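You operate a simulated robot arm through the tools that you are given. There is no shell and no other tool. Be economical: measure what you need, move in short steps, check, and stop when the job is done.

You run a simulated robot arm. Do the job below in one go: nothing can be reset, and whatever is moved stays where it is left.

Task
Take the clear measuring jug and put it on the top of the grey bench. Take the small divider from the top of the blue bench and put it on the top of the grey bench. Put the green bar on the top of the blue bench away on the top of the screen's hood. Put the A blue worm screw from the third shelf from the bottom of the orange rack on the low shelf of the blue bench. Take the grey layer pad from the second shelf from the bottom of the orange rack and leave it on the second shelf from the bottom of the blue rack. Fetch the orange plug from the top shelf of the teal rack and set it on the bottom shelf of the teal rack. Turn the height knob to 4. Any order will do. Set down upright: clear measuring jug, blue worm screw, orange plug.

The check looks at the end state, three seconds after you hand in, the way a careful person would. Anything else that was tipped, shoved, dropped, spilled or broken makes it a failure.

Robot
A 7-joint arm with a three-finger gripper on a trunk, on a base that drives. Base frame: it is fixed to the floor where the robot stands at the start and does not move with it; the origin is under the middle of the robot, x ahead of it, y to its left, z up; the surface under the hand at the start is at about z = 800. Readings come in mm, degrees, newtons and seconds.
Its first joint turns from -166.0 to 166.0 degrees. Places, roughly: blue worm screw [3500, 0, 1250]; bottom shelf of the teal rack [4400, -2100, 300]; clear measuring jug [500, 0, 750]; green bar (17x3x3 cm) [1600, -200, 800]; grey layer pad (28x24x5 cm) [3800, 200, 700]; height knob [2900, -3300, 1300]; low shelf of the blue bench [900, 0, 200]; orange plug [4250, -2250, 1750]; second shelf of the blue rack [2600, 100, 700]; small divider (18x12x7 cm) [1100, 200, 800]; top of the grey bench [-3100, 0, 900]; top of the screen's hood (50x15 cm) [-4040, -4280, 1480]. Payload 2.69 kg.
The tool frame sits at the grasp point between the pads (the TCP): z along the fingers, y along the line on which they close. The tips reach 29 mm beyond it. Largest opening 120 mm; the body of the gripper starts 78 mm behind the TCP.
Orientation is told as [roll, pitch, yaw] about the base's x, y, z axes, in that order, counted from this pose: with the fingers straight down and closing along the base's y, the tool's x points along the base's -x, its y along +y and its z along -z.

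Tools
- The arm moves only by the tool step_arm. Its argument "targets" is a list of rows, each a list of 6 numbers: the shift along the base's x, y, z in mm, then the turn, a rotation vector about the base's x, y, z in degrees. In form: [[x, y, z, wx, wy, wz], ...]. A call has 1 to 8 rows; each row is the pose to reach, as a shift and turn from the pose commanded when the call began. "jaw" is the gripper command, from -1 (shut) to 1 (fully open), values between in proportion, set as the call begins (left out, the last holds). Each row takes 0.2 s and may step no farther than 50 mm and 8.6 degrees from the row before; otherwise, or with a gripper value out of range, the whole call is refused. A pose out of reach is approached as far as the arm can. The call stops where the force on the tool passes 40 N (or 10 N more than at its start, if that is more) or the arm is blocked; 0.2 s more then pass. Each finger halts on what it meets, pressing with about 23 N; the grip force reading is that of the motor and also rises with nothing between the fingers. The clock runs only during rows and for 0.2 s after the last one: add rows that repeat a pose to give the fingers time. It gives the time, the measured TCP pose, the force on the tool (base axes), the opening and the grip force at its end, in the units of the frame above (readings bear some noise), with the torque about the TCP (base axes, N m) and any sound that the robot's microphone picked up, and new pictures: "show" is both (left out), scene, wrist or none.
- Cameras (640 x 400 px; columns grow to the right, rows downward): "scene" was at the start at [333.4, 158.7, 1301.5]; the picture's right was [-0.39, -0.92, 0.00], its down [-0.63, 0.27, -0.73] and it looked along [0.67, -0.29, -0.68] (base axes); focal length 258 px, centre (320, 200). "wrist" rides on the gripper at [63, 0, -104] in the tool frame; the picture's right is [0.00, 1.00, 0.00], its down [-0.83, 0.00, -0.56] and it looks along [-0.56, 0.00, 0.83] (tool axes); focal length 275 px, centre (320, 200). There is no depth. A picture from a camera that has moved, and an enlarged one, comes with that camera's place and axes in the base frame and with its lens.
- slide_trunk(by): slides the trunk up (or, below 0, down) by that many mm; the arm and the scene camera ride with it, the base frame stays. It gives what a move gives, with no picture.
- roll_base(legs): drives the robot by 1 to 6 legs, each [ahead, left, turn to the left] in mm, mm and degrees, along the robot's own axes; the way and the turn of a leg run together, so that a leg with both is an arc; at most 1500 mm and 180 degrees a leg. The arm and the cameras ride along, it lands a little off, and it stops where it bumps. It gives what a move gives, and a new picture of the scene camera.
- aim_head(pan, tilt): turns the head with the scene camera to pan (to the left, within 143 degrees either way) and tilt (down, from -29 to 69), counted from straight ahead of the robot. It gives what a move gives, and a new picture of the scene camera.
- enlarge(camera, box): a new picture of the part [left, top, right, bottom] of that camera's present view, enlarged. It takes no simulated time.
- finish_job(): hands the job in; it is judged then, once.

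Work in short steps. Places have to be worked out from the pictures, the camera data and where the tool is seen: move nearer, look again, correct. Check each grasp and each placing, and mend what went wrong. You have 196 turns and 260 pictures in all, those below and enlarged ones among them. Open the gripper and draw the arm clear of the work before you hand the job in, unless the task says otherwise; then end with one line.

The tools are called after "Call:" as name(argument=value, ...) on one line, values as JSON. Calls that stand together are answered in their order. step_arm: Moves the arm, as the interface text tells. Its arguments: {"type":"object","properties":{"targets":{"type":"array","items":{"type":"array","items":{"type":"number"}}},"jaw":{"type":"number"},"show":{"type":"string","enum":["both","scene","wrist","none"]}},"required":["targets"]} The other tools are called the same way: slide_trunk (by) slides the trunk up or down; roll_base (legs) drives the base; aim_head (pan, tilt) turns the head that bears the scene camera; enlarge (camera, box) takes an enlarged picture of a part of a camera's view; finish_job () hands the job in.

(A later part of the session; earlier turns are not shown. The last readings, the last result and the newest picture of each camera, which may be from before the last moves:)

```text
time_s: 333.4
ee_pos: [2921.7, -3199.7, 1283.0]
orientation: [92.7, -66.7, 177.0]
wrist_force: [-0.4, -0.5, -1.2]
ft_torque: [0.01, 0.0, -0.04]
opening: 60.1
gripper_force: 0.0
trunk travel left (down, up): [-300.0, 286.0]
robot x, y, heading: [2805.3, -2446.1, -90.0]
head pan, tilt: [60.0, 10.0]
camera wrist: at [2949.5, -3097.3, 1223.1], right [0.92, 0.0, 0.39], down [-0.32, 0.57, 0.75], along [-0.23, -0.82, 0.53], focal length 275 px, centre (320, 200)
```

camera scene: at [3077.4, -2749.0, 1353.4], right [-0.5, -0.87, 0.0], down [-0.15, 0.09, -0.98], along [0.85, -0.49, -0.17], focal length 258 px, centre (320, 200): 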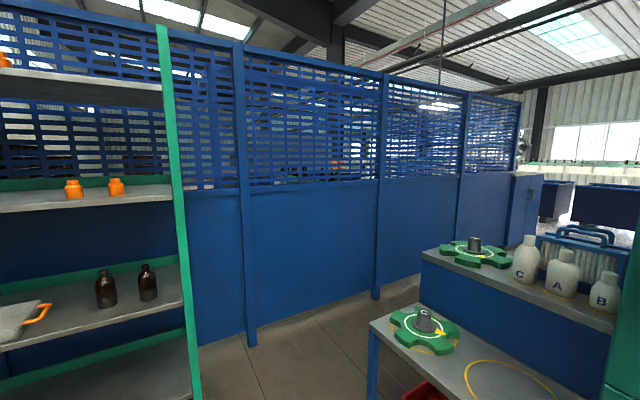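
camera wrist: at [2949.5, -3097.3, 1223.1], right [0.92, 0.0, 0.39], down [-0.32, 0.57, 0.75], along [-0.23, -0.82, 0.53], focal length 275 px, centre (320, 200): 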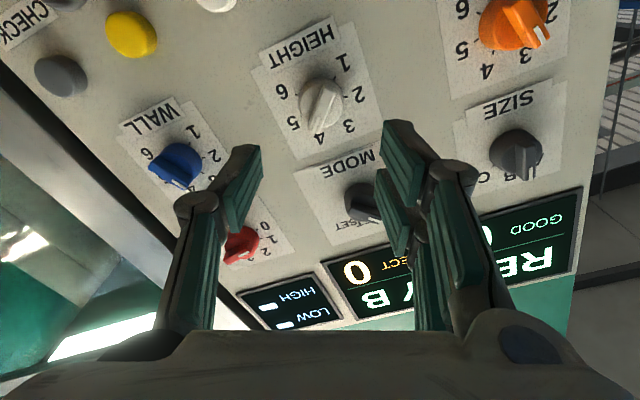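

Lined up. I advance around the knob and close.

Call:
step_arm(targets=[[1, -40, 0, 0, 0, 0], [2, -75, -1, 0, 0, 0], [2, -90, -1, 0, 0, 0], [2, -97, -1, 0, 0, 0], [2, -97, -1, 0, 0, 0]], show="none")

Call:
step_arm(targets=[[0, 0, 0, 0, 0, 0], [0, 0, 0, 0, 0, 0], [0, 0, 0, 0, 0, 0]], jaw=-1, show="wrist")

```text
time_s: 334.6
ee_pos: [2923.8, -3297.4, 1282.7]
orientation: [92.8, -66.6, 176.9]
wrist_force: [-0.2, -0.4, -0.3]
ft_torque: [0.03, 0.03, 0.03]
opening: 59.8
gripper_force: 0.1
trunk travel left (down, up): [-300.0, 286.0]
robot x, y, heading: [2805.0, -2449.9, -90.0]
head pan, tilt: [60.0, 10.0]
```

```text
time_s: 335.4
ee_pos: [2922.8, -3296.2, 1282.6]
orientation: [92.7, -66.6, 177.0]
wrist_force: [-1.0, 1.5, 0.2]
ft_torque: [-0.03, -0.01, -0.01]
opening: 35.2
gripper_force: 44.9
trunk travel left (down, up): [-300.0, 286.0]
robot x, y, heading: [2805.3, -2447.8, -90.1]
head pan, tilt: [60.0, 10.0]
camera wrist: at [2950.4, -3195.2, 1222.9], right [0.92, 0.0, 0.39], down [-0.32, 0.57, 0.75], along [-0.23, -0.82, 0.53], focal length 275 px, centre (320, 200)
```

wrist: 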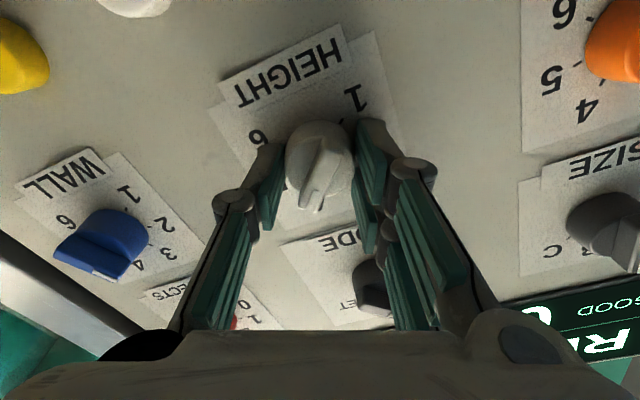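

Well centred this time (no side force). I turn 16° back.

Call:
step_arm(targets=[[0, 0, 0, 0, 8, 0], [0, 0, 0, 0, 16, 0], [0, 0, 0, 0, 16, 0]], show="none")

Call:
step_arm(targets=[[0, 0, 0, 0, 0, 0], [0, 0, 0, 0, 0, 0]], jaw=0, show="none")

Call:
step_arm(targets=[[0, 30, 0, 0, 0, 0], [0, 70, 0, 0, 0, 0], [0, 110, 0, 0, 0, 0], [-40, 130, 0, 0, 0, 0], [-80, 150, 0, 0, 0, 0], [-120, 170, 0, 0, 0, 0], [-160, 190, 0, 0, 0, 0]], show="none")

Call:
aim_head(pan=5, tilt=10)

Call:
enlarge(camera="scene", box=[300, 150, 460, 250])

```text
time_s: 336.2
ee_pos: [2924.1, -3296.3, 1282.4]
orientation: [100.4, -82.7, 169.4]
wrist_force: [0.0, -3.2, 6.9]
ft_torque: [0.27, -0.01, 0.18]
opening: 35.2
gripper_force: 44.5
trunk travel left (down, up): [-300.0, 286.0]
robot x, y, heading: [2805.2, -2449.6, -90.0]
head pan, tilt: [60.0, 10.0]
```

```text
time_s: 336.8
ee_pos: [2923.8, -3297.1, 1281.7]
orientation: [99.2, -82.7, 170.7]
wrist_force: [0.1, 0.4, 0.8]
ft_torque: [0.01, -0.01, -0.02]
opening: 60.1
gripper_force: 0.0
trunk travel left (down, up): [-300.0, 286.0]
robot x, y, heading: [2803.3, -2451.9, -89.9]
head pan, tilt: [60.0, 10.0]
```

```text
time_s: 338.4
ee_pos: [2762.4, -3108.5, 1281.0]
orientation: [99.0, -82.5, 170.8]
wrist_force: [0.1, 0.0, 0.1]
ft_torque: [-0.02, 0.02, -0.04]
opening: 60.1
gripper_force: 0.1
trunk travel left (down, up): [-300.0, 286.0]
robot x, y, heading: [2802.7, -2448.8, -90.0]
head pan, tilt: [60.0, 10.0]
```

```text
time_s: 339.7
ee_pos: [2763.3, -3107.9, 1280.4]
orientation: [99.3, -82.6, 170.5]
wrist_force: [-0.4, -0.6, -0.3]
ft_torque: [-0.01, -0.03, 0.01]
opening: 60.0
gripper_force: 0.0
trunk travel left (down, up): [-300.0, 286.0]
robot x, y, heading: [2808.6, -2449.6, -89.7]
head pan, tilt: [5.0, 10.0]
camera scene: at [3005.1, -2795.1, 1353.4], right [-1.0, -0.09, 0.0], down [-0.02, 0.17, -0.98], along [0.09, -0.98, -0.17], focal length 258 px, centre (320, 200)
```

scene: 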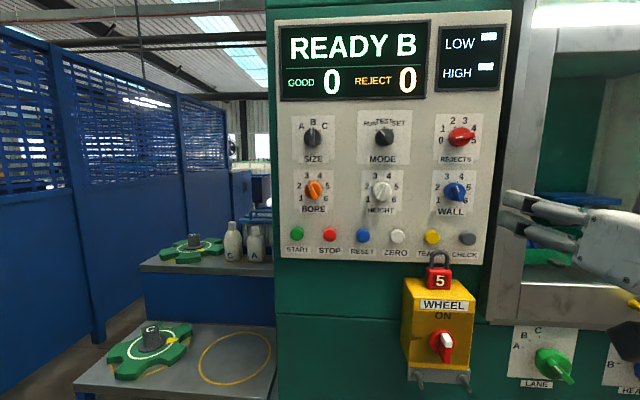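

```text
4.00 times, centred on (380, 200) of scene
camera zoom: at [3005.1, -2795.1, 1353.4], right [-1.0, -0.09, 0.0], down [-0.02, 0.17, -0.98], along [0.09, -0.98, -0.17], focal length 1032 px, centre (80, 200)
```

zoom: 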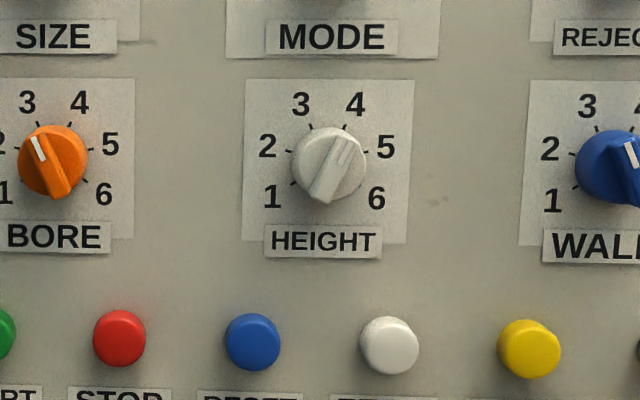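

The HEIGHT knob now points at 4. Next the orange plug: I back off, turn to the teal rack and look at it.

Call:
roll_base(legs=[[-250, 0, 0], [0, 0, 90], [400, 0, 0]])

Call:
slide_trunk(by=286)

Call:
aim_head(pan=0, tilt=5)

```text
time_s: 347.4
ee_pos: [3854.6, -2241.3, 1281.0]
orientation: [99.3, -82.6, -99.5]
wrist_force: [1.1, 0.6, -0.2]
ft_torque: [-0.02, -0.02, 0.05]
opening: 59.8
gripper_force: 0.1
trunk travel left (down, up): [-300.0, 286.0]
robot x, y, heading: [3193.3, -2203.6, -0.0]
head pan, tilt: [5.0, 10.0]
camera scene: at [3544.4, -1999.3, 1353.4], right [0.09, -1.0, 0.0], down [-0.17, -0.02, -0.98], along [0.98, 0.09, -0.17], focal length 258 px, centre (320, 200)
```

scene: 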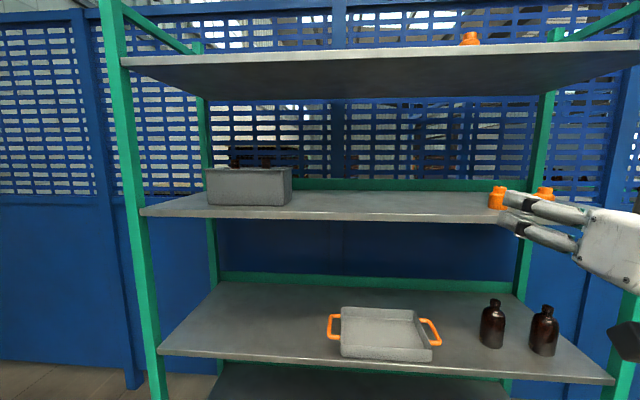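

```text
time_s: 350.2
ee_pos: [3856.2, -2241.3, 1566.6]
orientation: [99.1, -82.6, -99.2]
wrist_force: [-0.3, -0.4, -0.1]
ft_torque: [-0.01, 0.01, 0.0]
opening: 60.0
gripper_force: 0.0
trunk travel left (down, up): [-586.0, 0.0]
robot x, y, heading: [3194.9, -2198.1, -0.1]
head pan, tilt: [5.0, 10.0]
```

```text
time_s: 350.9
ee_pos: [3853.5, -2241.7, 1568.0]
orientation: [99.3, -82.6, -99.6]
wrist_force: [0.2, 0.3, -0.9]
ft_torque: [-0.01, 0.01, -0.02]
opening: 60.2
gripper_force: 0.1
trunk travel left (down, up): [-586.0, 0.0]
robot x, y, heading: [3195.4, -2201.3, 0.1]
head pan, tilt: [0.0, 5.0]
camera scene: at [3311.6, -2007.6, 1646.8], right [0.0, -1.0, 0.0], down [-0.09, 0.0, -1.0], along [1.0, 0.0, -0.09], focal length 258 px, centre (320, 200)
```

scene: 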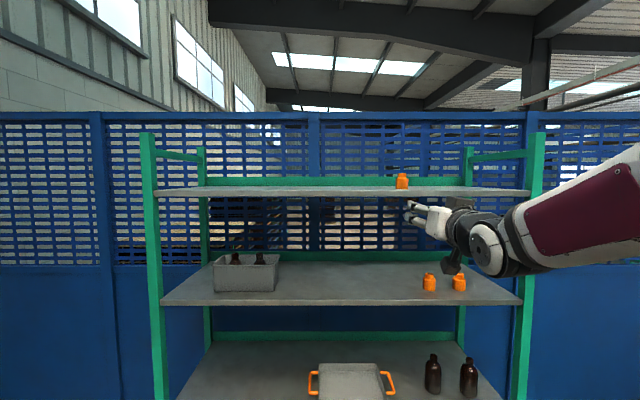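

The plug is on the top shelf around (4338,-2330), z≈1600–1660. I enlarge it for shape and edges.

Call:
enlarge(camera="scene", box=[360, 150, 460, 212])

Call:
aim_head(pan=0, tilt=50)

```text
6.40 times, centred on (410, 181) of scene
camera zoom: at [3311.6, -2007.6, 1646.8], right [0.0, -1.0, 0.0], down [-0.09, 0.0, -1.0], along [1.0, 0.0, -0.09], focal length 1650 px, centre (-256, 322)
```

zoom: 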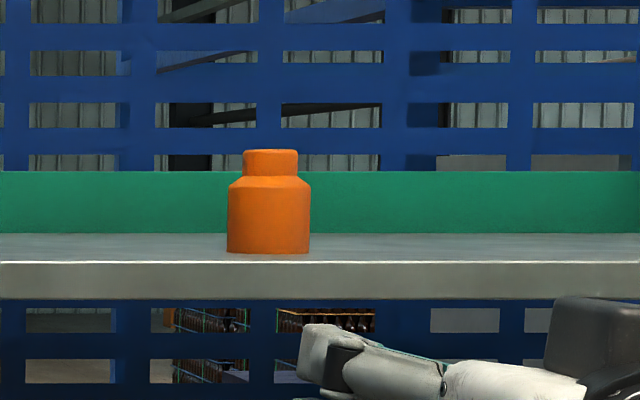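

```text
time_s: 352.0
ee_pos: [3854.7, -2240.8, 1566.6]
orientation: [99.3, -82.6, -99.6]
wrist_force: [0.4, 0.3, 0.2]
ft_torque: [-0.03, -0.01, 0.03]
opening: 59.9
gripper_force: 0.1
trunk travel left (down, up): [-586.0, 0.0]
robot x, y, heading: [3193.7, -2197.9, -0.2]
head pan, tilt: [0.0, 50.0]
camera scene: at [3296.8, -2007.6, 1576.9], right [0.0, -1.0, 0.0], down [-0.77, 0.0, -0.64], along [0.64, 0.0, -0.77], focal length 258 px, centre (320, 200)
```

scene: 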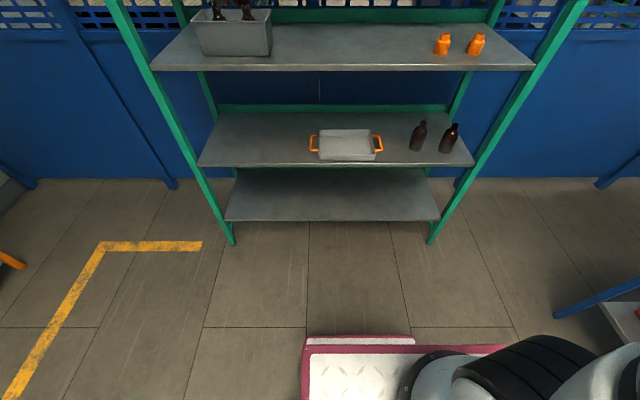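

Plug: cylinder Ø51, 63 tall, centre ≈(4323,-2328), standing at z=1600. I'll grasp it from the front, tool tilted 30° down with camera above; so I roll the tool 187° back first.

Call:
step_arm(targets=[[0, 0, 0, -8.5, 0, 0], [0, 0, 0, -17, 0, 0], [0, 0, 0, -25.5, 0, 0], [0, 0, 0, -34, 0, 0], [0, 0, 0, -42.5, 0, 0], [0, 0, 0, -51, 0, 0], [0, 0, 0, -59.5, 0, 0], [0, 0, 0, -68, 0, 0]], show="none")

Call:
step_arm(targets=[[0, 0, 0, -8.5, 0, 0], [0, 0, 0, -17, 0, 0], [0, 0, 0, -25.5, 0, 0], [0, 0, 0, -34, 0, 0], [0, 0, 0, -42.5, 0, 0], [0, 0, 0, -51, 0, 0], [0, 0, 0, -59.5, 0, 0], [0, 0, 0, -68, 0, 0]], show="none")

Call:
step_arm(targets=[[0, 0, 0, -8.5, 0, 0], [0, 0, 0, -17, 0, 0], [0, 0, 0, -25.5, 0, 0], [0, 0, 0, -34, 0, 0], [0, 0, 0, -42.5, 0, 0], [0, 0, 0, -51, 0, 0], [0, 0, 0, -51, 0, 0]], jaw=0.7, show="wrist")

```text
time_s: 353.8
ee_pos: [3854.0, -2240.1, 1566.2]
orientation: [-90.8, -29.3, 91.4]
wrist_force: [0.7, 0.7, 0.2]
ft_torque: [-0.02, -0.04, -0.04]
opening: 60.3
gripper_force: 0.0
trunk travel left (down, up): [-586.0, 0.0]
robot x, y, heading: [3197.2, -2197.5, 0.0]
head pan, tilt: [0.0, 50.0]
```

```text
time_s: 355.6
ee_pos: [3854.3, -2241.7, 1567.3]
orientation: [-89.1, 38.7, 91.5]
wrist_force: [0.0, 0.6, 0.7]
ft_torque: [0.0, 0.0, 0.0]
opening: 60.0
gripper_force: 0.1
trunk travel left (down, up): [-586.0, 0.0]
robot x, y, heading: [3196.0, -2193.2, -0.3]
head pan, tilt: [0.0, 50.0]
```

```text
time_s: 357.2
ee_pos: [3853.7, -2241.0, 1567.4]
orientation: [-10.1, 88.6, 170.0]
wrist_force: [0.1, -1.4, 0.0]
ft_torque: [0.01, -0.04, 0.01]
opening: 101.8
gripper_force: 0.0
trunk travel left (down, up): [-586.0, 0.0]
robot x, y, heading: [3194.3, -2202.7, -0.1]
head pan, tilt: [0.0, 50.0]
camera wrist: at [3753.0, -2241.8, 1632.6], right [0.0, -1.0, 0.0], down [-0.57, 0.0, -0.82], along [0.82, 0.0, -0.57], focal length 275 px, centre (320, 200)
```

wrist: 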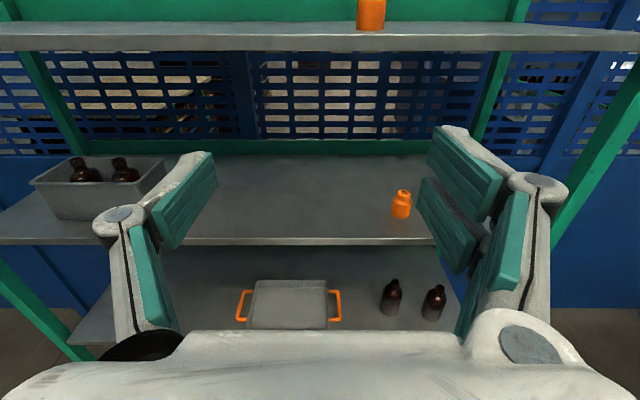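

Camera is up and the plug lies ahead at y≈-2330. I tilt 30° down, raise to z≈1642 and line up in y.

Call:
step_arm(targets=[[0, -20, 20, 0, 7.5, 0], [0, -45, 40, 0, 15, 0], [0, -70, 60, 0, 22.5, 0], [0, -87, 78, 0, 30, 0], [0, -87, 78, 0, 30, 0]], show="wrist")

```text
time_s: 358.4
ee_pos: [3853.8, -2328.3, 1647.0]
orientation: [-0.7, 58.7, 179.3]
wrist_force: [-0.5, 0.0, 0.9]
ft_torque: [-0.01, 0.02, 0.03]
opening: 101.9
gripper_force: 0.1
out of reach, approached as far as the arm can: row 2
trunk travel left (down, up): [-586.0, 0.0]
robot x, y, heading: [3191.1, -2196.7, -0.2]
head pan, tilt: [0.0, 50.0]
camera wrist: at [3798.6, -2330.4, 1754.9], right [0.0, -1.0, 0.0], down [-0.91, 0.0, -0.42], along [0.42, 0.0, -0.91], focal length 275 px, centre (320, 200)
```

wrist: 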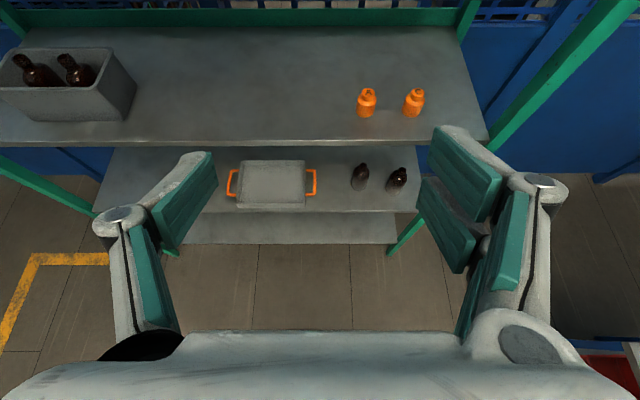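

Pose reached. I roll forward 330 mm.

Call:
roll_base(legs=[[330, 0, 0]])

Call:
step_arm(targets=[[0, 0, 0, 0, 0, 0]], show="wrist")

```text
time_s: 360.6
ee_pos: [4189.7, -2328.7, 1645.9]
orientation: [-0.7, 58.8, 179.3]
wrist_force: [-0.6, 1.0, 0.5]
ft_torque: [-0.03, -0.02, -0.04]
opening: 102.1
gripper_force: 0.0
trunk travel left (down, up): [-586.0, 0.0]
robot x, y, heading: [3531.3, -2196.1, 0.0]
head pan, tilt: [0.0, 50.0]
camera scene: at [3630.8, -2007.3, 1576.9], right [0.0, -1.0, 0.0], down [-0.77, 0.0, -0.64], along [0.64, 0.0, -0.77], focal length 258 px, centre (320, 200)
```

scene: 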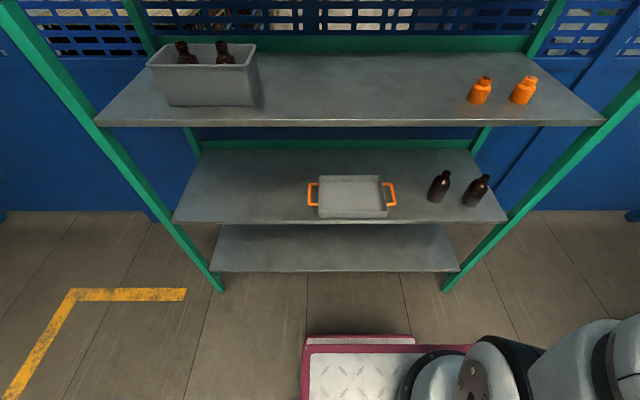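

```text
time_s: 361.0
ee_pos: [4187.5, -2328.3, 1646.8]
orientation: [-0.7, 58.7, 179.4]
wrist_force: [-0.1, -0.4, 0.2]
ft_torque: [0.0, -0.01, -0.02]
opening: 101.9
gripper_force: 0.1
trunk travel left (down, up): [-586.0, 0.0]
robot x, y, heading: [3529.8, -2199.7, -0.0]
head pan, tilt: [0.0, 50.0]
camera wrist: at [4132.8, -2329.7, 1754.7], right [0.0, -1.0, 0.0], down [-0.91, 0.0, -0.42], along [0.42, 0.0, -0.91], focal length 275 px, centre (320, 200)
```

wrist: 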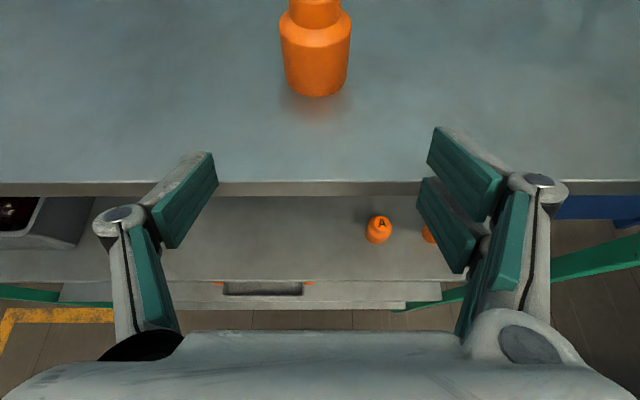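

Plug centre ≈(4315,-2327). I move in over the shelf with fingers either side, TCP to z≈1632.

Call:
step_arm(targets=[[40, 1, -2, 0, 0, 0], [80, 1, -6, 0, 0, 0], [110, 1, -11, 0, 0, 0], [127, 1, -15, 0, 0, 0], [127, 1, -15, 0, 0, 0]], show="wrist")

```text
time_s: 362.2
ee_pos: [4314.8, -2327.2, 1628.9]
orientation: [-0.6, 58.7, 179.3]
wrist_force: [0.5, 0.3, 0.7]
ft_torque: [0.0, 0.02, -0.03]
opening: 101.9
gripper_force: 0.0
trunk travel left (down, up): [-586.0, 0.0]
robot x, y, heading: [3528.3, -2200.0, 0.3]
head pan, tilt: [0.0, 50.0]
camera wrist: at [4260.2, -2328.1, 1738.5], right [0.0, -1.0, 0.0], down [-0.91, 0.0, -0.42], along [0.42, 0.0, -0.91], focal length 275 px, centre (320, 200)
```

wrist: 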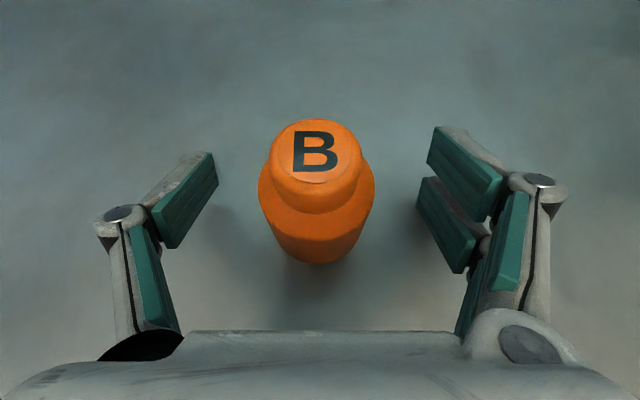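

The plug (marked B) is centred. I close and lift a bit.

Call:
step_arm(targets=[[0, 0, 0, 0, 0, 0], [0, 0, 0, 0, 0, 0], [0, 0, 0, 0, 0, 0]], jaw=-1, show="none")

Call:
step_arm(targets=[[0, 0, 8, 0, 0, 0], [0, 0, 16, 0, 0, 0], [-30, 0, 18, 0, 0, 0], [-70, 0, 18, 0, 0, 0], [-110, 0, 18, 0, 0, 0], [-150, 0, 18, 0, 0, 0], [-190, 0, 18, 0, 0, 0]], show="wrist")

```text
time_s: 363.0
ee_pos: [4313.8, -2329.4, 1633.3]
orientation: [-0.4, 59.1, 179.3]
wrist_force: [-0.3, -5.6, 21.7]
ft_torque: [-0.58, -0.03, -0.07]
opening: 45.8
gripper_force: 23.4
trunk travel left (down, up): [-586.0, 0.0]
robot x, y, heading: [3526.5, -2198.1, 0.3]
head pan, tilt: [0.0, 50.0]
```

```text
time_s: 364.6
ee_pos: [4126.7, -2325.8, 1648.7]
orientation: [-0.6, 58.7, 179.4]
wrist_force: [0.0, -0.6, -0.6]
ft_torque: [-0.02, 0.0, 0.01]
opening: 45.4
gripper_force: 22.5
trunk travel left (down, up): [-586.0, 0.0]
robot x, y, heading: [3528.1, -2198.1, 0.4]
head pan, tilt: [0.0, 50.0]
camera wrist: at [4070.7, -2326.3, 1757.6], right [0.0, -1.0, 0.0], down [-0.91, 0.0, -0.42], along [0.42, 0.0, -0.91], focal length 275 px, centre (320, 200)
```

wrist: 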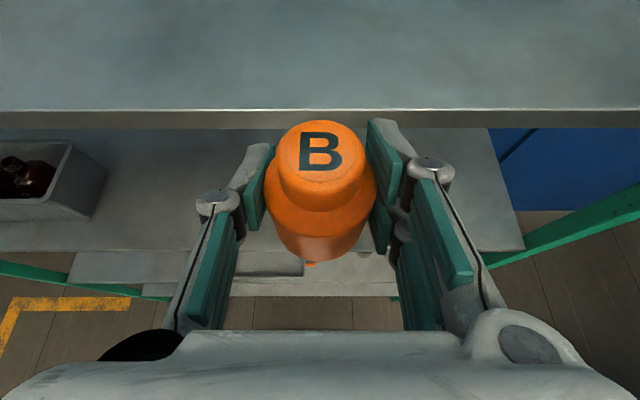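

Held, bottom ≈33 mm below the TCP. I back 120 mm, lower the trunk fully, then lower the arm toward the bottom shelf.

Call:
roll_base(legs=[[-120, 0, 0]])

Call:
slide_trunk(by=-586)

Call:
step_arm(targets=[[0, 0, -48, 0, 0, 0], [0, 0, -96, 0, 0, 0], [0, 0, -144, 0, 0, 0], [0, 0, -192, 0, 0, 0], [0, 0, -240, 0, 0, 0], [0, 0, -288, 0, 0, 0], [0, 0, -336, 0, 0, 0], [0, 0, -384, 0, 0, 0]], show="scene")

```text
time_s: 365.9
ee_pos: [4004.8, -2325.2, 1649.5]
orientation: [-0.7, 58.8, 179.3]
wrist_force: [0.5, 0.3, -1.7]
ft_torque: [0.0, 0.03, 0.0]
opening: 45.4
gripper_force: 23.3
trunk travel left (down, up): [-586.0, 0.0]
robot x, y, heading: [3407.0, -2195.4, -0.1]
head pan, tilt: [0.0, 50.0]
camera scene: at [3508.9, -2007.5, 1576.9], right [0.0, -1.0, 0.0], down [-0.77, 0.0, -0.64], along [0.64, 0.0, -0.77], focal length 258 px, centre (320, 200)
```

scene: 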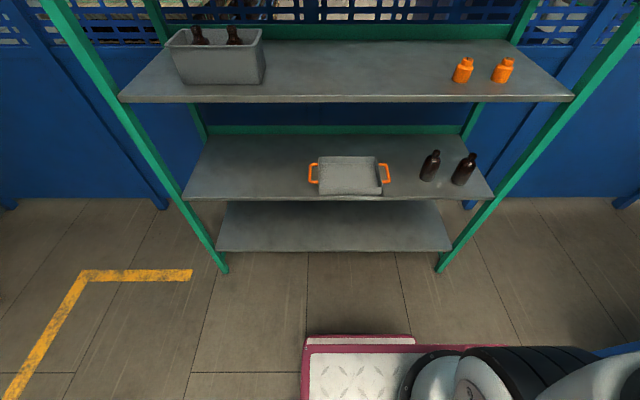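

```text
refused: -586 is not a number from -400 to 400
```

```text
time_s: 367.7
ee_pos: [4002.5, -2326.2, 1264.9]
orientation: [-0.5, 58.8, 179.3]
wrist_force: [-1.7, 0.3, -1.3]
ft_torque: [-0.02, -0.01, 0.0]
opening: 45.5
gripper_force: 23.3
trunk travel left (down, up): [-586.0, 0.0]
robot x, y, heading: [3404.0, -2200.7, -0.0]
head pan, tilt: [0.0, 50.0]
camera scene: at [3508.6, -2007.4, 1576.8], right [0.0, -1.0, 0.0], down [-0.77, 0.0, -0.64], along [0.64, 0.0, -0.77], focal length 258 px, centre (320, 200)
```

scene: 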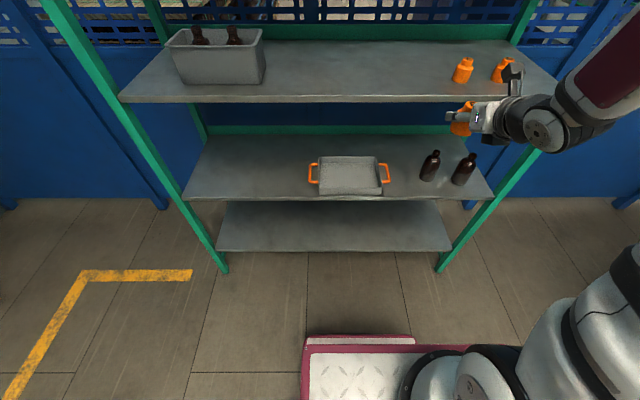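

The trunk takes at most 400 per call; I lower it in two.

Call:
slide_trunk(by=-300)

Call:
slide_trunk(by=-286)

Call:
step_arm(targets=[[0, 0, -45, 0, 0, 0], [0, 0, -90, 0, 0, 0], [0, 0, -135, 0, 0, 0], [0, 0, -180, 0, 0, 0], [0, 0, -225, 0, 0, 0], [0, 0, -270, 0, 0, 0]])

```text
time_s: 370.7
ee_pos: [4184.5, -2327.8, 966.1]
orientation: [-0.7, 58.8, 179.4]
wrist_force: [0.2, 0.1, -1.0]
ft_torque: [0.02, -0.02, -0.01]
opening: 45.6
gripper_force: 23.4
trunk travel left (down, up): [-286.0, 300.0]
robot x, y, heading: [3406.0, -2199.0, -0.1]
head pan, tilt: [0.0, 50.0]
```

```text
time_s: 372.5
ee_pos: [4220.1, -2327.8, 782.4]
orientation: [-0.5, 60.0, 179.5]
wrist_force: [3.8, -0.5, 12.2]
ft_torque: [-0.33, -0.11, 0.08]
opening: 45.4
gripper_force: 23.1
trunk travel left (down, up): [-97.0, 489.0]
robot x, y, heading: [3408.8, -2196.0, -0.1]
head pan, tilt: [0.0, 50.0]
stopped: the force on the tool passed its limit at 68 N (the readings are from after the stop); the commanded pose is now the measured one
```

```text
time_s: 372.8
ee_pos: [4224.2, -2329.2, 783.6]
orientation: [-0.1, 61.3, -179.9]
wrist_force: [2.3, -0.7, 11.6]
ft_torque: [-0.19, 0.0, 0.0]
opening: 46.0
gripper_force: 22.7
out of reach, approached as far as the arm can: row 1
trunk travel left (down, up): [-97.0, 489.0]
robot x, y, heading: [3404.6, -2199.5, 0.3]
head pan, tilt: [0.0, 50.0]
stopped in row 1: the force on the tool passed its limit at 92 N (the readings are from after the stop); the commanded pose is now the measured one
camera scene: at [3784.6, -2007.5, 1088.0], right [0.0, -1.0, 0.0], down [-0.77, 0.0, -0.64], along [0.64, 0.0, -0.77], focal length 258 px, centre (320, 200)
camera wrist: at [4165.1, -2329.7, 889.2], right [0.01, -1.0, 0.0], down [-0.89, -0.01, -0.46], along [0.46, 0.0, -0.89], focal length 275 px, centre (320, 200)
```

scene: 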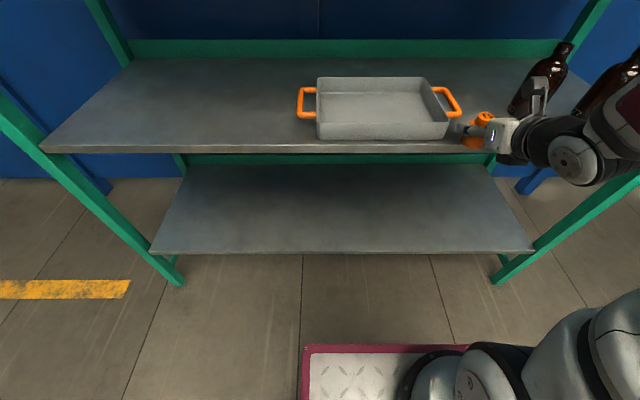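
wrist: 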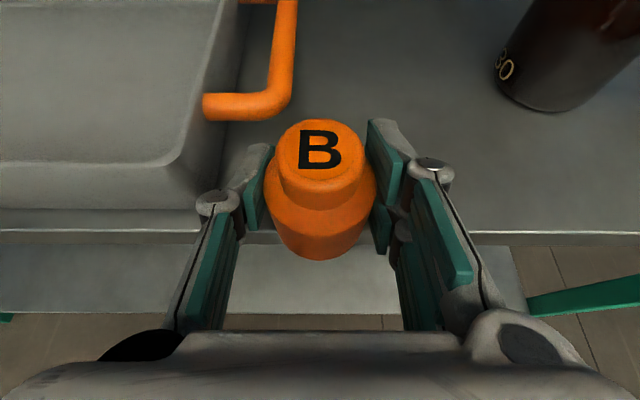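

Lowering the trunk pushed the arm forward (its shoulder moves ahead), so the plug came down on the second shelf. I lift the arm straight up first, then back away.

Call:
step_arm(targets=[[0, 0, 20, 0, 0, 0], [0, 0, 50, 0, 0, 0], [0, 0, 80, 0, 0, 0]])

Call:
roll_base(legs=[[-350, 0, 0]])

```text
time_s: 373.6
ee_pos: [4223.8, -2328.1, 862.3]
orientation: [-0.4, 60.6, 179.9]
wrist_force: [0.2, 0.1, -1.4]
ft_torque: [0.0, 0.01, -0.02]
opening: 45.5
gripper_force: 22.3
trunk travel left (down, up): [-97.0, 489.0]
robot x, y, heading: [3407.7, -2201.9, 0.3]
head pan, tilt: [0.0, 50.0]
camera scene: at [3785.0, -2007.6, 1088.1], right [0.0, -1.0, 0.0], down [-0.77, 0.0, -0.64], along [0.64, 0.0, -0.77], focal length 258 px, centre (320, 200)
camera wrist: at [4164.9, -2329.4, 969.0], right [0.0, -1.0, 0.0], down [-0.89, 0.0, -0.45], along [0.45, 0.0, -0.89], focal length 275 px, centre (320, 200)
```

scene: 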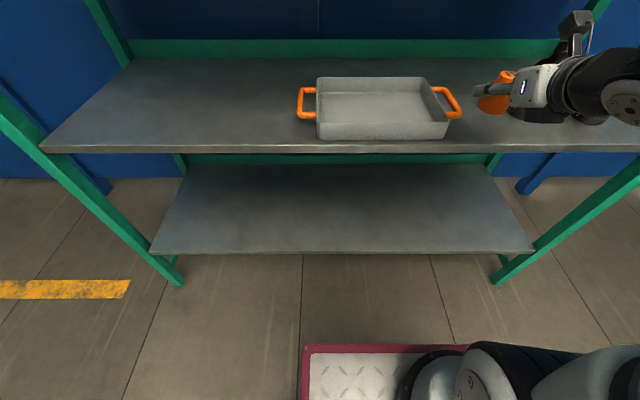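
wrist: 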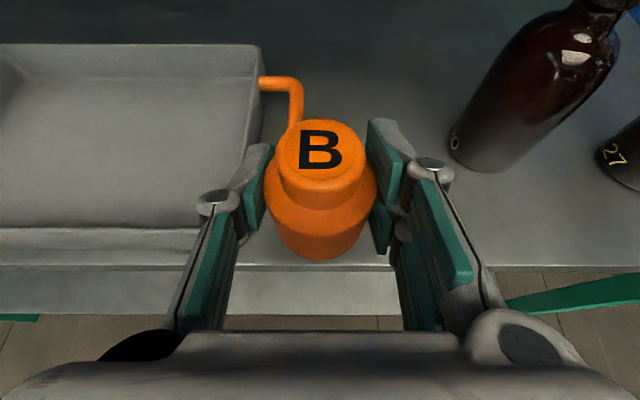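

```text
time_s: 375.8
ee_pos: [3874.2, -2324.9, 862.6]
orientation: [-0.3, 60.9, -179.9]
wrist_force: [-0.2, 0.2, -1.1]
ft_torque: [-0.04, 0.0, 0.02]
opening: 45.4
gripper_force: 22.9
trunk travel left (down, up): [-97.0, 489.0]
robot x, y, heading: [3057.4, -2203.4, 0.2]
head pan, tilt: [0.0, 50.0]
camera scene: at [3433.2, -2006.7, 1088.2], right [0.0, -1.0, 0.0], down [-0.77, 0.0, -0.64], along [0.64, 0.0, -0.77], focal length 258 px, centre (320, 200)
```

scene: 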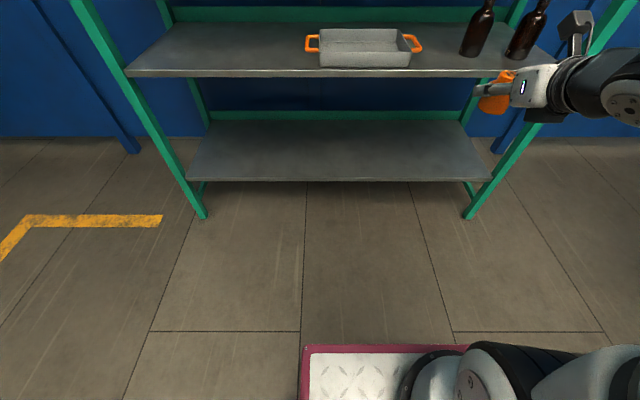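

Nothing was disturbed. Now in the open I lower trunk and arm to the bottom-shelf height.

Call:
slide_trunk(by=-97)

Call:
step_arm(targets=[[0, 0, -48, 0, 0, 0], [0, 0, -96, 0, 0, 0], [0, 0, -144, 0, 0, 0], [0, 0, -192, 0, 0, 0], [0, 0, -240, 0, 0, 0], [0, 0, -288, 0, 0, 0], [0, 0, -336, 0, 0, 0], [0, 0, -372, 0, 0, 0]])

```text
time_s: 377.1
ee_pos: [3873.8, -2324.9, 766.8]
orientation: [-0.5, 60.8, -179.8]
wrist_force: [0.1, -0.3, -1.5]
ft_torque: [0.01, 0.04, 0.0]
opening: 45.2
gripper_force: 23.1
trunk travel left (down, up): [0.0, 586.0]
robot x, y, heading: [3053.5, -2197.8, 0.4]
head pan, tilt: [0.0, 50.0]
```

```text
time_s: 378.9
ee_pos: [3874.2, -2325.5, 392.4]
orientation: [-0.1, 60.7, -179.8]
wrist_force: [0.4, -0.1, -0.7]
ft_torque: [-0.01, 0.0, 0.0]
opening: 45.4
gripper_force: 23.1
out of reach, approached as far as the arm can: row 3, 4
trunk travel left (down, up): [0.0, 586.0]
robot x, y, heading: [3055.6, -2196.6, 0.1]
head pan, tilt: [0.0, 50.0]
camera scene: at [3430.0, -2006.8, 992.2], right [0.0, -1.0, 0.0], down [-0.77, 0.0, -0.64], along [0.64, 0.0, -0.77], focal length 258 px, centre (320, 200)
camera wrist: at [3813.8, -2326.9, 498.7], right [0.01, -1.0, 0.0], down [-0.89, -0.01, -0.45], along [0.45, 0.0, -0.89], focal length 275 px, centre (320, 200)
```

scene: 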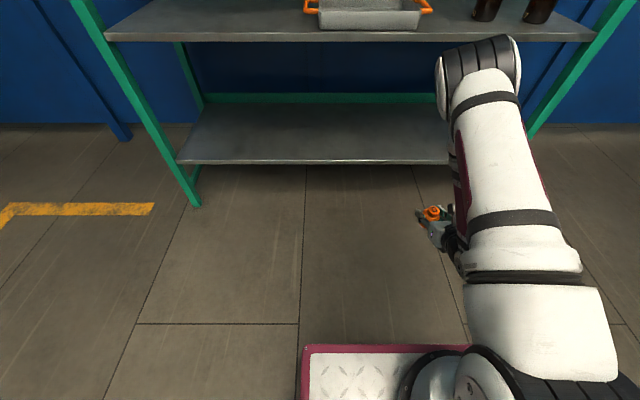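
wrist: 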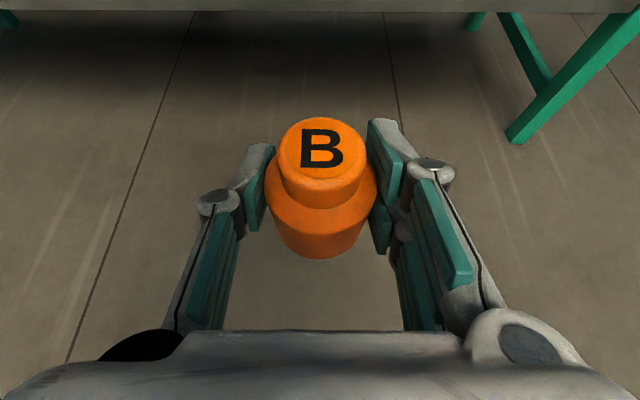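

The elbow stands high right above the hand and would meet the second shelf. I extend the arm forward so the elbow stays behind, outside the rack.

Call:
step_arm(targets=[[40, 0, -10, 0, 0, 0], [80, 0, -20, 0, 0, 0], [120, 0, -25, 0, 0, 0], [150, 0, -25, 0, 0, 0]], show="scene")

```text
time_s: 379.9
ee_pos: [4022.2, -2326.2, 366.4]
orientation: [-0.2, 60.8, -179.8]
wrist_force: [0.2, 0.1, -1.4]
ft_torque: [0.0, -0.01, 0.04]
opening: 45.5
gripper_force: 23.0
trunk travel left (down, up): [0.0, 586.0]
robot x, y, heading: [3056.7, -2195.4, 0.3]
head pan, tilt: [0.0, 50.0]
camera scene: at [3430.0, -2006.7, 992.2], right [0.0, -1.0, 0.0], down [-0.77, 0.0, -0.64], along [0.64, 0.0, -0.77], focal length 258 px, centre (320, 200)
```

scene: 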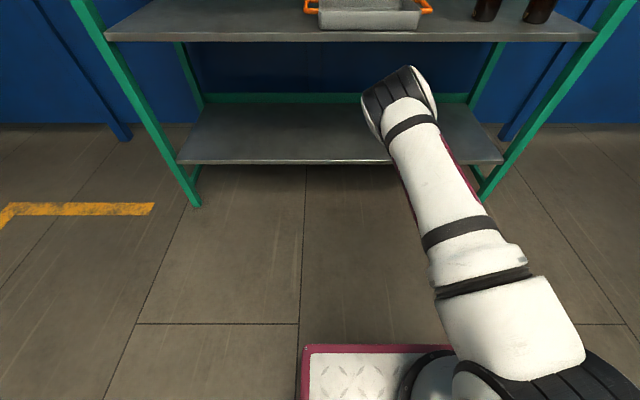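

The elbow is now about 140 mm behind the hand. I extend a little more.

Call:
step_arm(targets=[[20, 0, 0, 0, 0, 0], [40, 0, 0, 0, 0, 0], [55, 0, 0, 0, 0, 0]], show="scene")

```text
time_s: 380.8
ee_pos: [4078.5, -2326.5, 367.4]
orientation: [-0.2, 60.9, -179.8]
wrist_force: [0.9, -0.1, 0.0]
ft_torque: [0.01, -0.01, 0.02]
opening: 45.6
gripper_force: 22.5
trunk travel left (down, up): [0.0, 586.0]
robot x, y, heading: [3053.8, -2197.4, 0.1]
head pan, tilt: [0.0, 50.0]
camera scene: at [3430.1, -2006.7, 992.2], right [0.0, -1.0, 0.0], down [-0.77, 0.0, -0.64], along [0.64, 0.0, -0.77], focal length 258 px, centre (320, 200)
```

scene: 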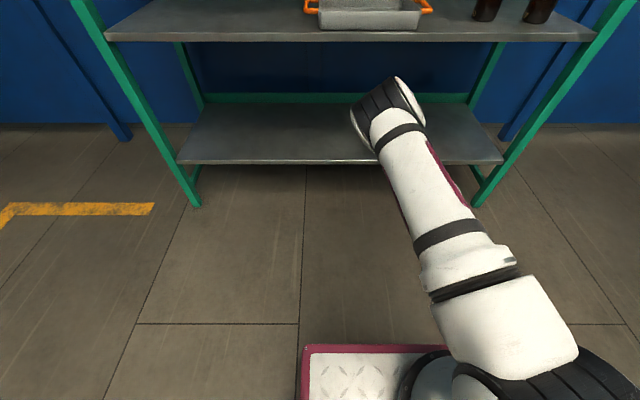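

Elbow now ~220 mm behind the hand. I roll forward 200 mm to bring the plug over the bottom shelf.

Call:
roll_base(legs=[[198, 0, 0]])

Call:
step_arm(targets=[[0, 0, -5, 0, 0, 0]], show="wrist")

```text
time_s: 382.3
ee_pos: [4276.1, -2324.3, 369.0]
orientation: [-0.3, 60.8, -179.8]
wrist_force: [-0.1, 0.2, -1.5]
ft_torque: [0.02, -0.02, 0.02]
opening: 45.5
gripper_force: 23.1
trunk travel left (down, up): [0.0, 586.0]
robot x, y, heading: [3253.1, -2200.9, 0.4]
head pan, tilt: [0.0, 50.0]
camera scene: at [3626.7, -2005.6, 992.2], right [0.0, -1.0, 0.0], down [-0.77, 0.0, -0.64], along [0.64, 0.0, -0.77], focal length 258 px, centre (320, 200)
```

scene: 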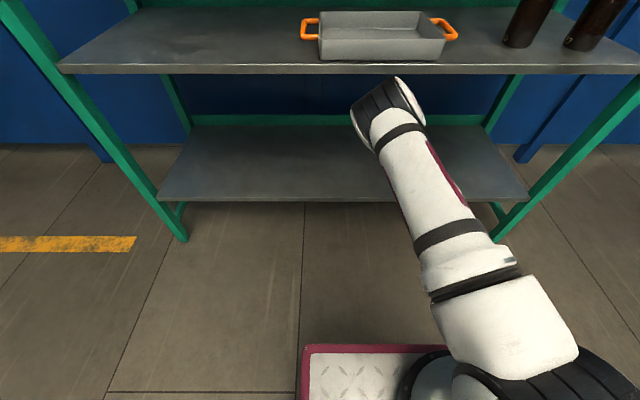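

```text
time_s: 382.7
ee_pos: [4277.7, -2324.4, 362.7]
orientation: [-0.2, 60.8, -179.8]
wrist_force: [0.0, 0.2, -1.7]
ft_torque: [0.0, 0.01, 0.02]
opening: 45.8
gripper_force: 23.0
trunk travel left (down, up): [0.0, 586.0]
robot x, y, heading: [3254.3, -2195.0, 0.3]
head pan, tilt: [0.0, 50.0]
camera wrist: at [4217.0, -2325.8, 469.3], right [0.01, -1.0, 0.0], down [-0.89, -0.01, -0.45], along [0.45, 0.0, -0.89], focal length 275 px, centre (320, 200)
```

wrist: 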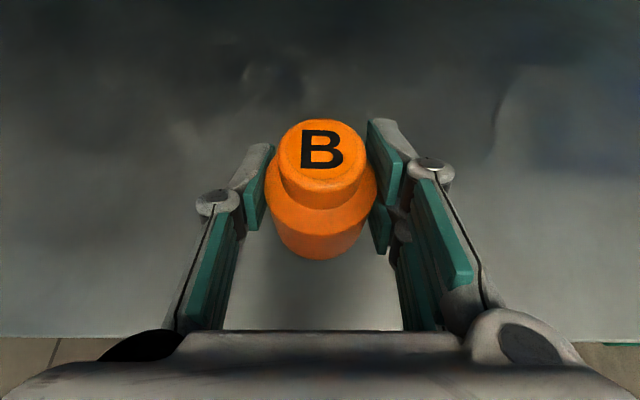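

Over the shelf. I correct the 2° tilt and lower gently to contact.

Call:
step_arm(targets=[[0, 0, -6, 0, 1, 0], [0, 0, -12, 0, 2, 0], [0, 0, -17, 0, 2, 0], [0, 0, -21, 0, 2, 0], [0, 0, -25, 0, 2, 0], [0, 0, -29, 0, 2, 0], [0, 0, -33, 0, 2, 0]], show="none")

```text
time_s: 384.3
ee_pos: [4277.5, -2325.4, 333.3]
orientation: [-0.3, 59.0, -179.7]
wrist_force: [-5.7, 0.8, 18.0]
ft_torque: [-0.43, 0.05, -0.15]
opening: 45.8
gripper_force: 23.3
trunk travel left (down, up): [0.0, 586.0]
robot x, y, heading: [3253.4, -2202.0, 0.3]
head pan, tilt: [0.0, 50.0]
```

Contact at z 333. I release and withdraw backwards and up along the tool axis.

Call:
step_arm(targets=[[0, 0, 0, 0, 0, 0], [0, 0, 0, 0, 0, 0], [0, 0, 0, 0, 0, 0]], jaw=0.6, show="wrist")

Call:
step_arm(targets=[[-20, 0, 12, 0, 0, 0], [-55, 0, 32, 0, 0, 0], [-90, 0, 52, 0, 0, 0]], show="wrist")

```text
time_s: 385.1
ee_pos: [4274.7, -2325.4, 330.3]
orientation: [-0.3, 58.6, -179.8]
wrist_force: [0.0, 0.2, -0.1]
ft_torque: [0.02, 0.02, 0.0]
opening: 95.9
gripper_force: 0.0
trunk travel left (down, up): [0.0, 586.0]
robot x, y, heading: [3252.2, -2203.7, 0.2]
head pan, tilt: [0.0, 50.0]
camera wrist: at [4220.2, -2326.6, 438.1], right [0.01, -1.0, 0.0], down [-0.91, -0.01, -0.42], along [0.42, 0.0, -0.91], focal length 275 px, centre (320, 200)
```

wrist: 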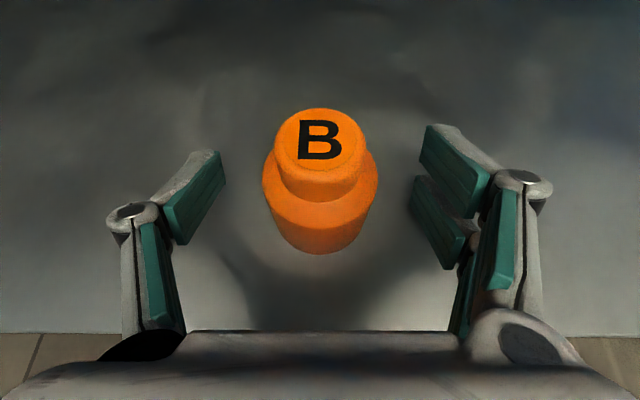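

```text
time_s: 385.9
ee_pos: [4184.5, -2323.2, 380.6]
orientation: [-0.2, 58.8, -179.7]
wrist_force: [-0.6, 0.6, 0.5]
ft_torque: [-0.02, -0.02, 0.0]
opening: 96.0
gripper_force: 0.0
trunk travel left (down, up): [0.0, 586.0]
robot x, y, heading: [3254.5, -2201.6, 0.2]
head pan, tilt: [0.0, 50.0]
camera wrist: at [4128.4, -2323.9, 489.5], right [0.01, -1.0, 0.0], down [-0.91, -0.01, -0.42], along [0.42, 0.0, -0.91], focal length 275 px, centre (320, 200)
```

wrist: 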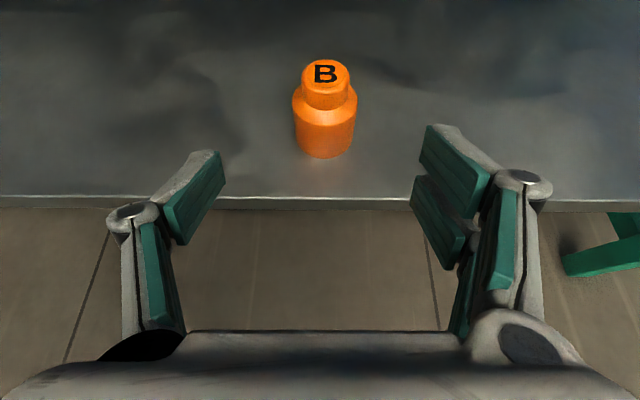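

The plug stands upright on the bottom shelf. I back off, raise the trunk and turn to the orange rack.

Call:
roll_base(legs=[[-350, 0, 0], [0, 0, 90]])

Call:
slide_trunk(by=300)

Call:
step_arm(targets=[[0, 0, 45, 0, 0, 0], [0, 0, 90, 0, 0, 0], [0, -30, 125, 0, 0, 0], [0, -65, 155, 0, 0, 0], [0, -100, 185, 0, 0, 0], [0, -135, 215, 0, 0, 0], [0, -170, 245, 0, 0, 0], [0, -205, 275, 0, 0, 0]], show="none")

Call:
aim_head(pan=-20, tilt=12)

```text
time_s: 392.0
ee_pos: [3021.4, -1269.8, 380.8]
orientation: [-0.3, 58.8, -89.5]
wrist_force: [0.1, -0.4, 0.5]
ft_torque: [-0.03, 0.0, 0.01]
opening: 96.3
gripper_force: 0.1
trunk travel left (down, up): [0.0, 586.0]
robot x, y, heading: [2904.3, -2202.9, 90.7]
head pan, tilt: [0.0, 50.0]
camera scene: at [2711.5, -1828.8, 992.2], right [1.0, 0.01, 0.0], down [0.01, -0.77, -0.64], along [-0.01, 0.64, -0.77], focal length 258 px, centre (320, 200)
```

scene: 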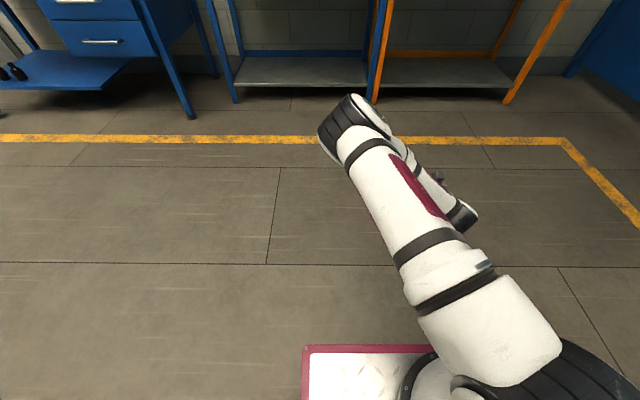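

```text
time_s: 395.0
ee_pos: [3022.5, -1268.7, 680.1]
orientation: [-0.4, 58.8, -89.5]
wrist_force: [0.3, -0.7, 0.4]
ft_torque: [-0.01, -0.03, -0.02]
opening: 96.0
gripper_force: 0.0
trunk travel left (down, up): [-300.0, 286.0]
robot x, y, heading: [2903.9, -2202.3, 90.5]
head pan, tilt: [0.0, 50.0]
```

```text
time_s: 396.8
ee_pos: [3043.1, -1443.6, 971.0]
orientation: [-0.3, 58.5, -89.3]
wrist_force: [0.4, 1.0, 0.4]
ft_torque: [-0.01, -0.05, -0.01]
opening: 96.0
gripper_force: 0.1
out of reach, approached as far as the arm can: row 7, 8
trunk travel left (down, up): [-300.0, 286.0]
robot x, y, heading: [2906.6, -2203.7, 90.8]
head pan, tilt: [0.0, 50.0]
```

```text
time_s: 397.9
ee_pos: [3043.5, -1441.9, 971.7]
orientation: [-0.4, 58.6, -89.4]
wrist_force: [0.4, 0.5, -0.3]
ft_torque: [-0.01, 0.0, 0.02]
opening: 96.0
gripper_force: 0.0
trunk travel left (down, up): [-300.0, 286.0]
robot x, y, heading: [2904.3, -2197.5, 90.7]
head pan, tilt: [-20.0, 12.0]
camera scene: at [2743.7, -1858.6, 1350.2], right [0.94, -0.33, 0.0], down [-0.07, -0.2, -0.98], along [0.32, 0.92, -0.21], focal length 258 px, centre (320, 200)
```

scene: 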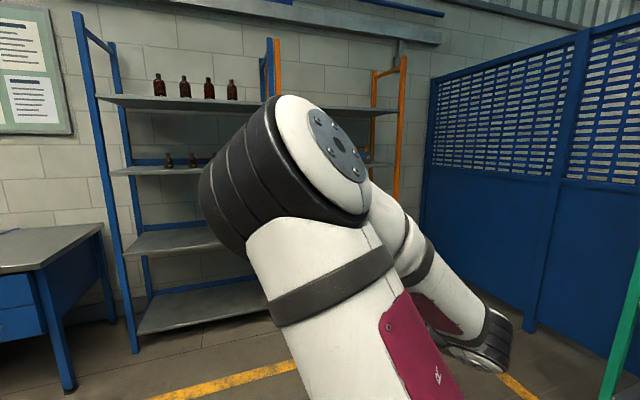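

The elbow blocks the view. I raise the hand to about z 1270 and drive nearer to the orange rack.

Call:
step_arm(targets=[[0, 0, 45, 0, 0, 0], [0, 0, 90, 0, 0, 0], [0, 0, 135, 0, 0, 0], [0, 0, 180, 0, 0, 0], [0, 0, 225, 0, 0, 0], [0, 0, 270, 0, 0, 0], [0, 0, 310, 0, 0, 0]], show="none")

Call:
roll_base(legs=[[850, -450, 0]])

Call:
aim_head(pan=0, tilt=12)

```text
time_s: 399.4
ee_pos: [3042.5, -1446.4, 1279.9]
orientation: [-0.3, 58.8, -89.5]
wrist_force: [-0.4, -0.5, -0.1]
ft_torque: [-0.01, 0.02, -0.01]
opening: 95.9
gripper_force: 0.0
trunk travel left (down, up): [-300.0, 286.0]
robot x, y, heading: [2904.2, -2203.1, 90.4]
head pan, tilt: [-20.0, 12.0]
```

```text
time_s: 404.6
ee_pos: [3473.1, -564.4, 1279.7]
orientation: [-0.3, 58.8, -89.0]
wrist_force: [0.2, -0.1, -0.1]
ft_torque: [-0.01, 0.03, -0.02]
opening: 96.0
gripper_force: 0.1
trunk travel left (down, up): [-300.0, 286.0]
robot x, y, heading: [3342.1, -1318.0, 91.1]
head pan, tilt: [-20.0, 12.0]
camera scene: at [3178.0, -980.2, 1350.3], right [0.95, -0.32, 0.0], down [-0.07, -0.2, -0.98], along [0.32, 0.93, -0.21], focal length 258 px, centre (320, 200)
```

scene: 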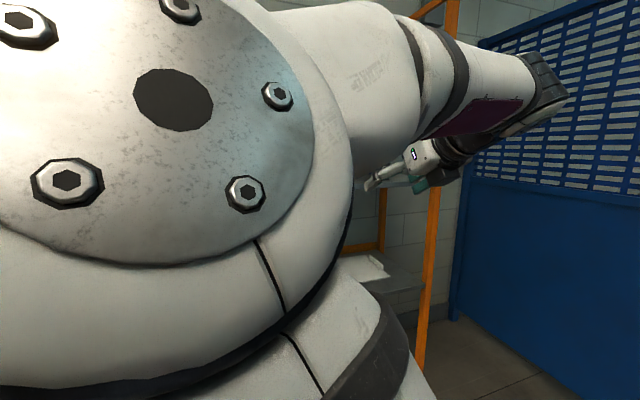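

```text
time_s: 405.4
ee_pos: [3475.1, -563.2, 1278.8]
orientation: [-0.4, 58.8, -89.0]
wrist_force: [-0.5, -0.2, -0.5]
ft_torque: [0.0, 0.0, 0.01]
opening: 96.1
gripper_force: 0.1
trunk travel left (down, up): [-300.0, 286.0]
robot x, y, heading: [3339.4, -1322.1, 90.8]
head pan, tilt: [0.0, 12.0]
camera scene: at [3146.1, -975.1, 1350.3], right [1.0, 0.02, 0.0], down [0.0, -0.21, -0.98], along [-0.02, 0.98, -0.21], focal length 258 px, centre (320, 200)
```

scene: 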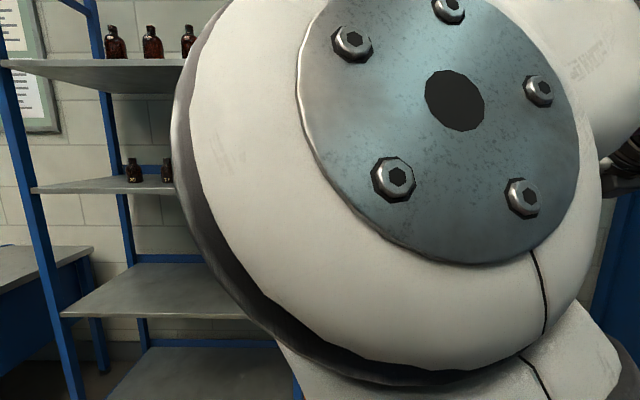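

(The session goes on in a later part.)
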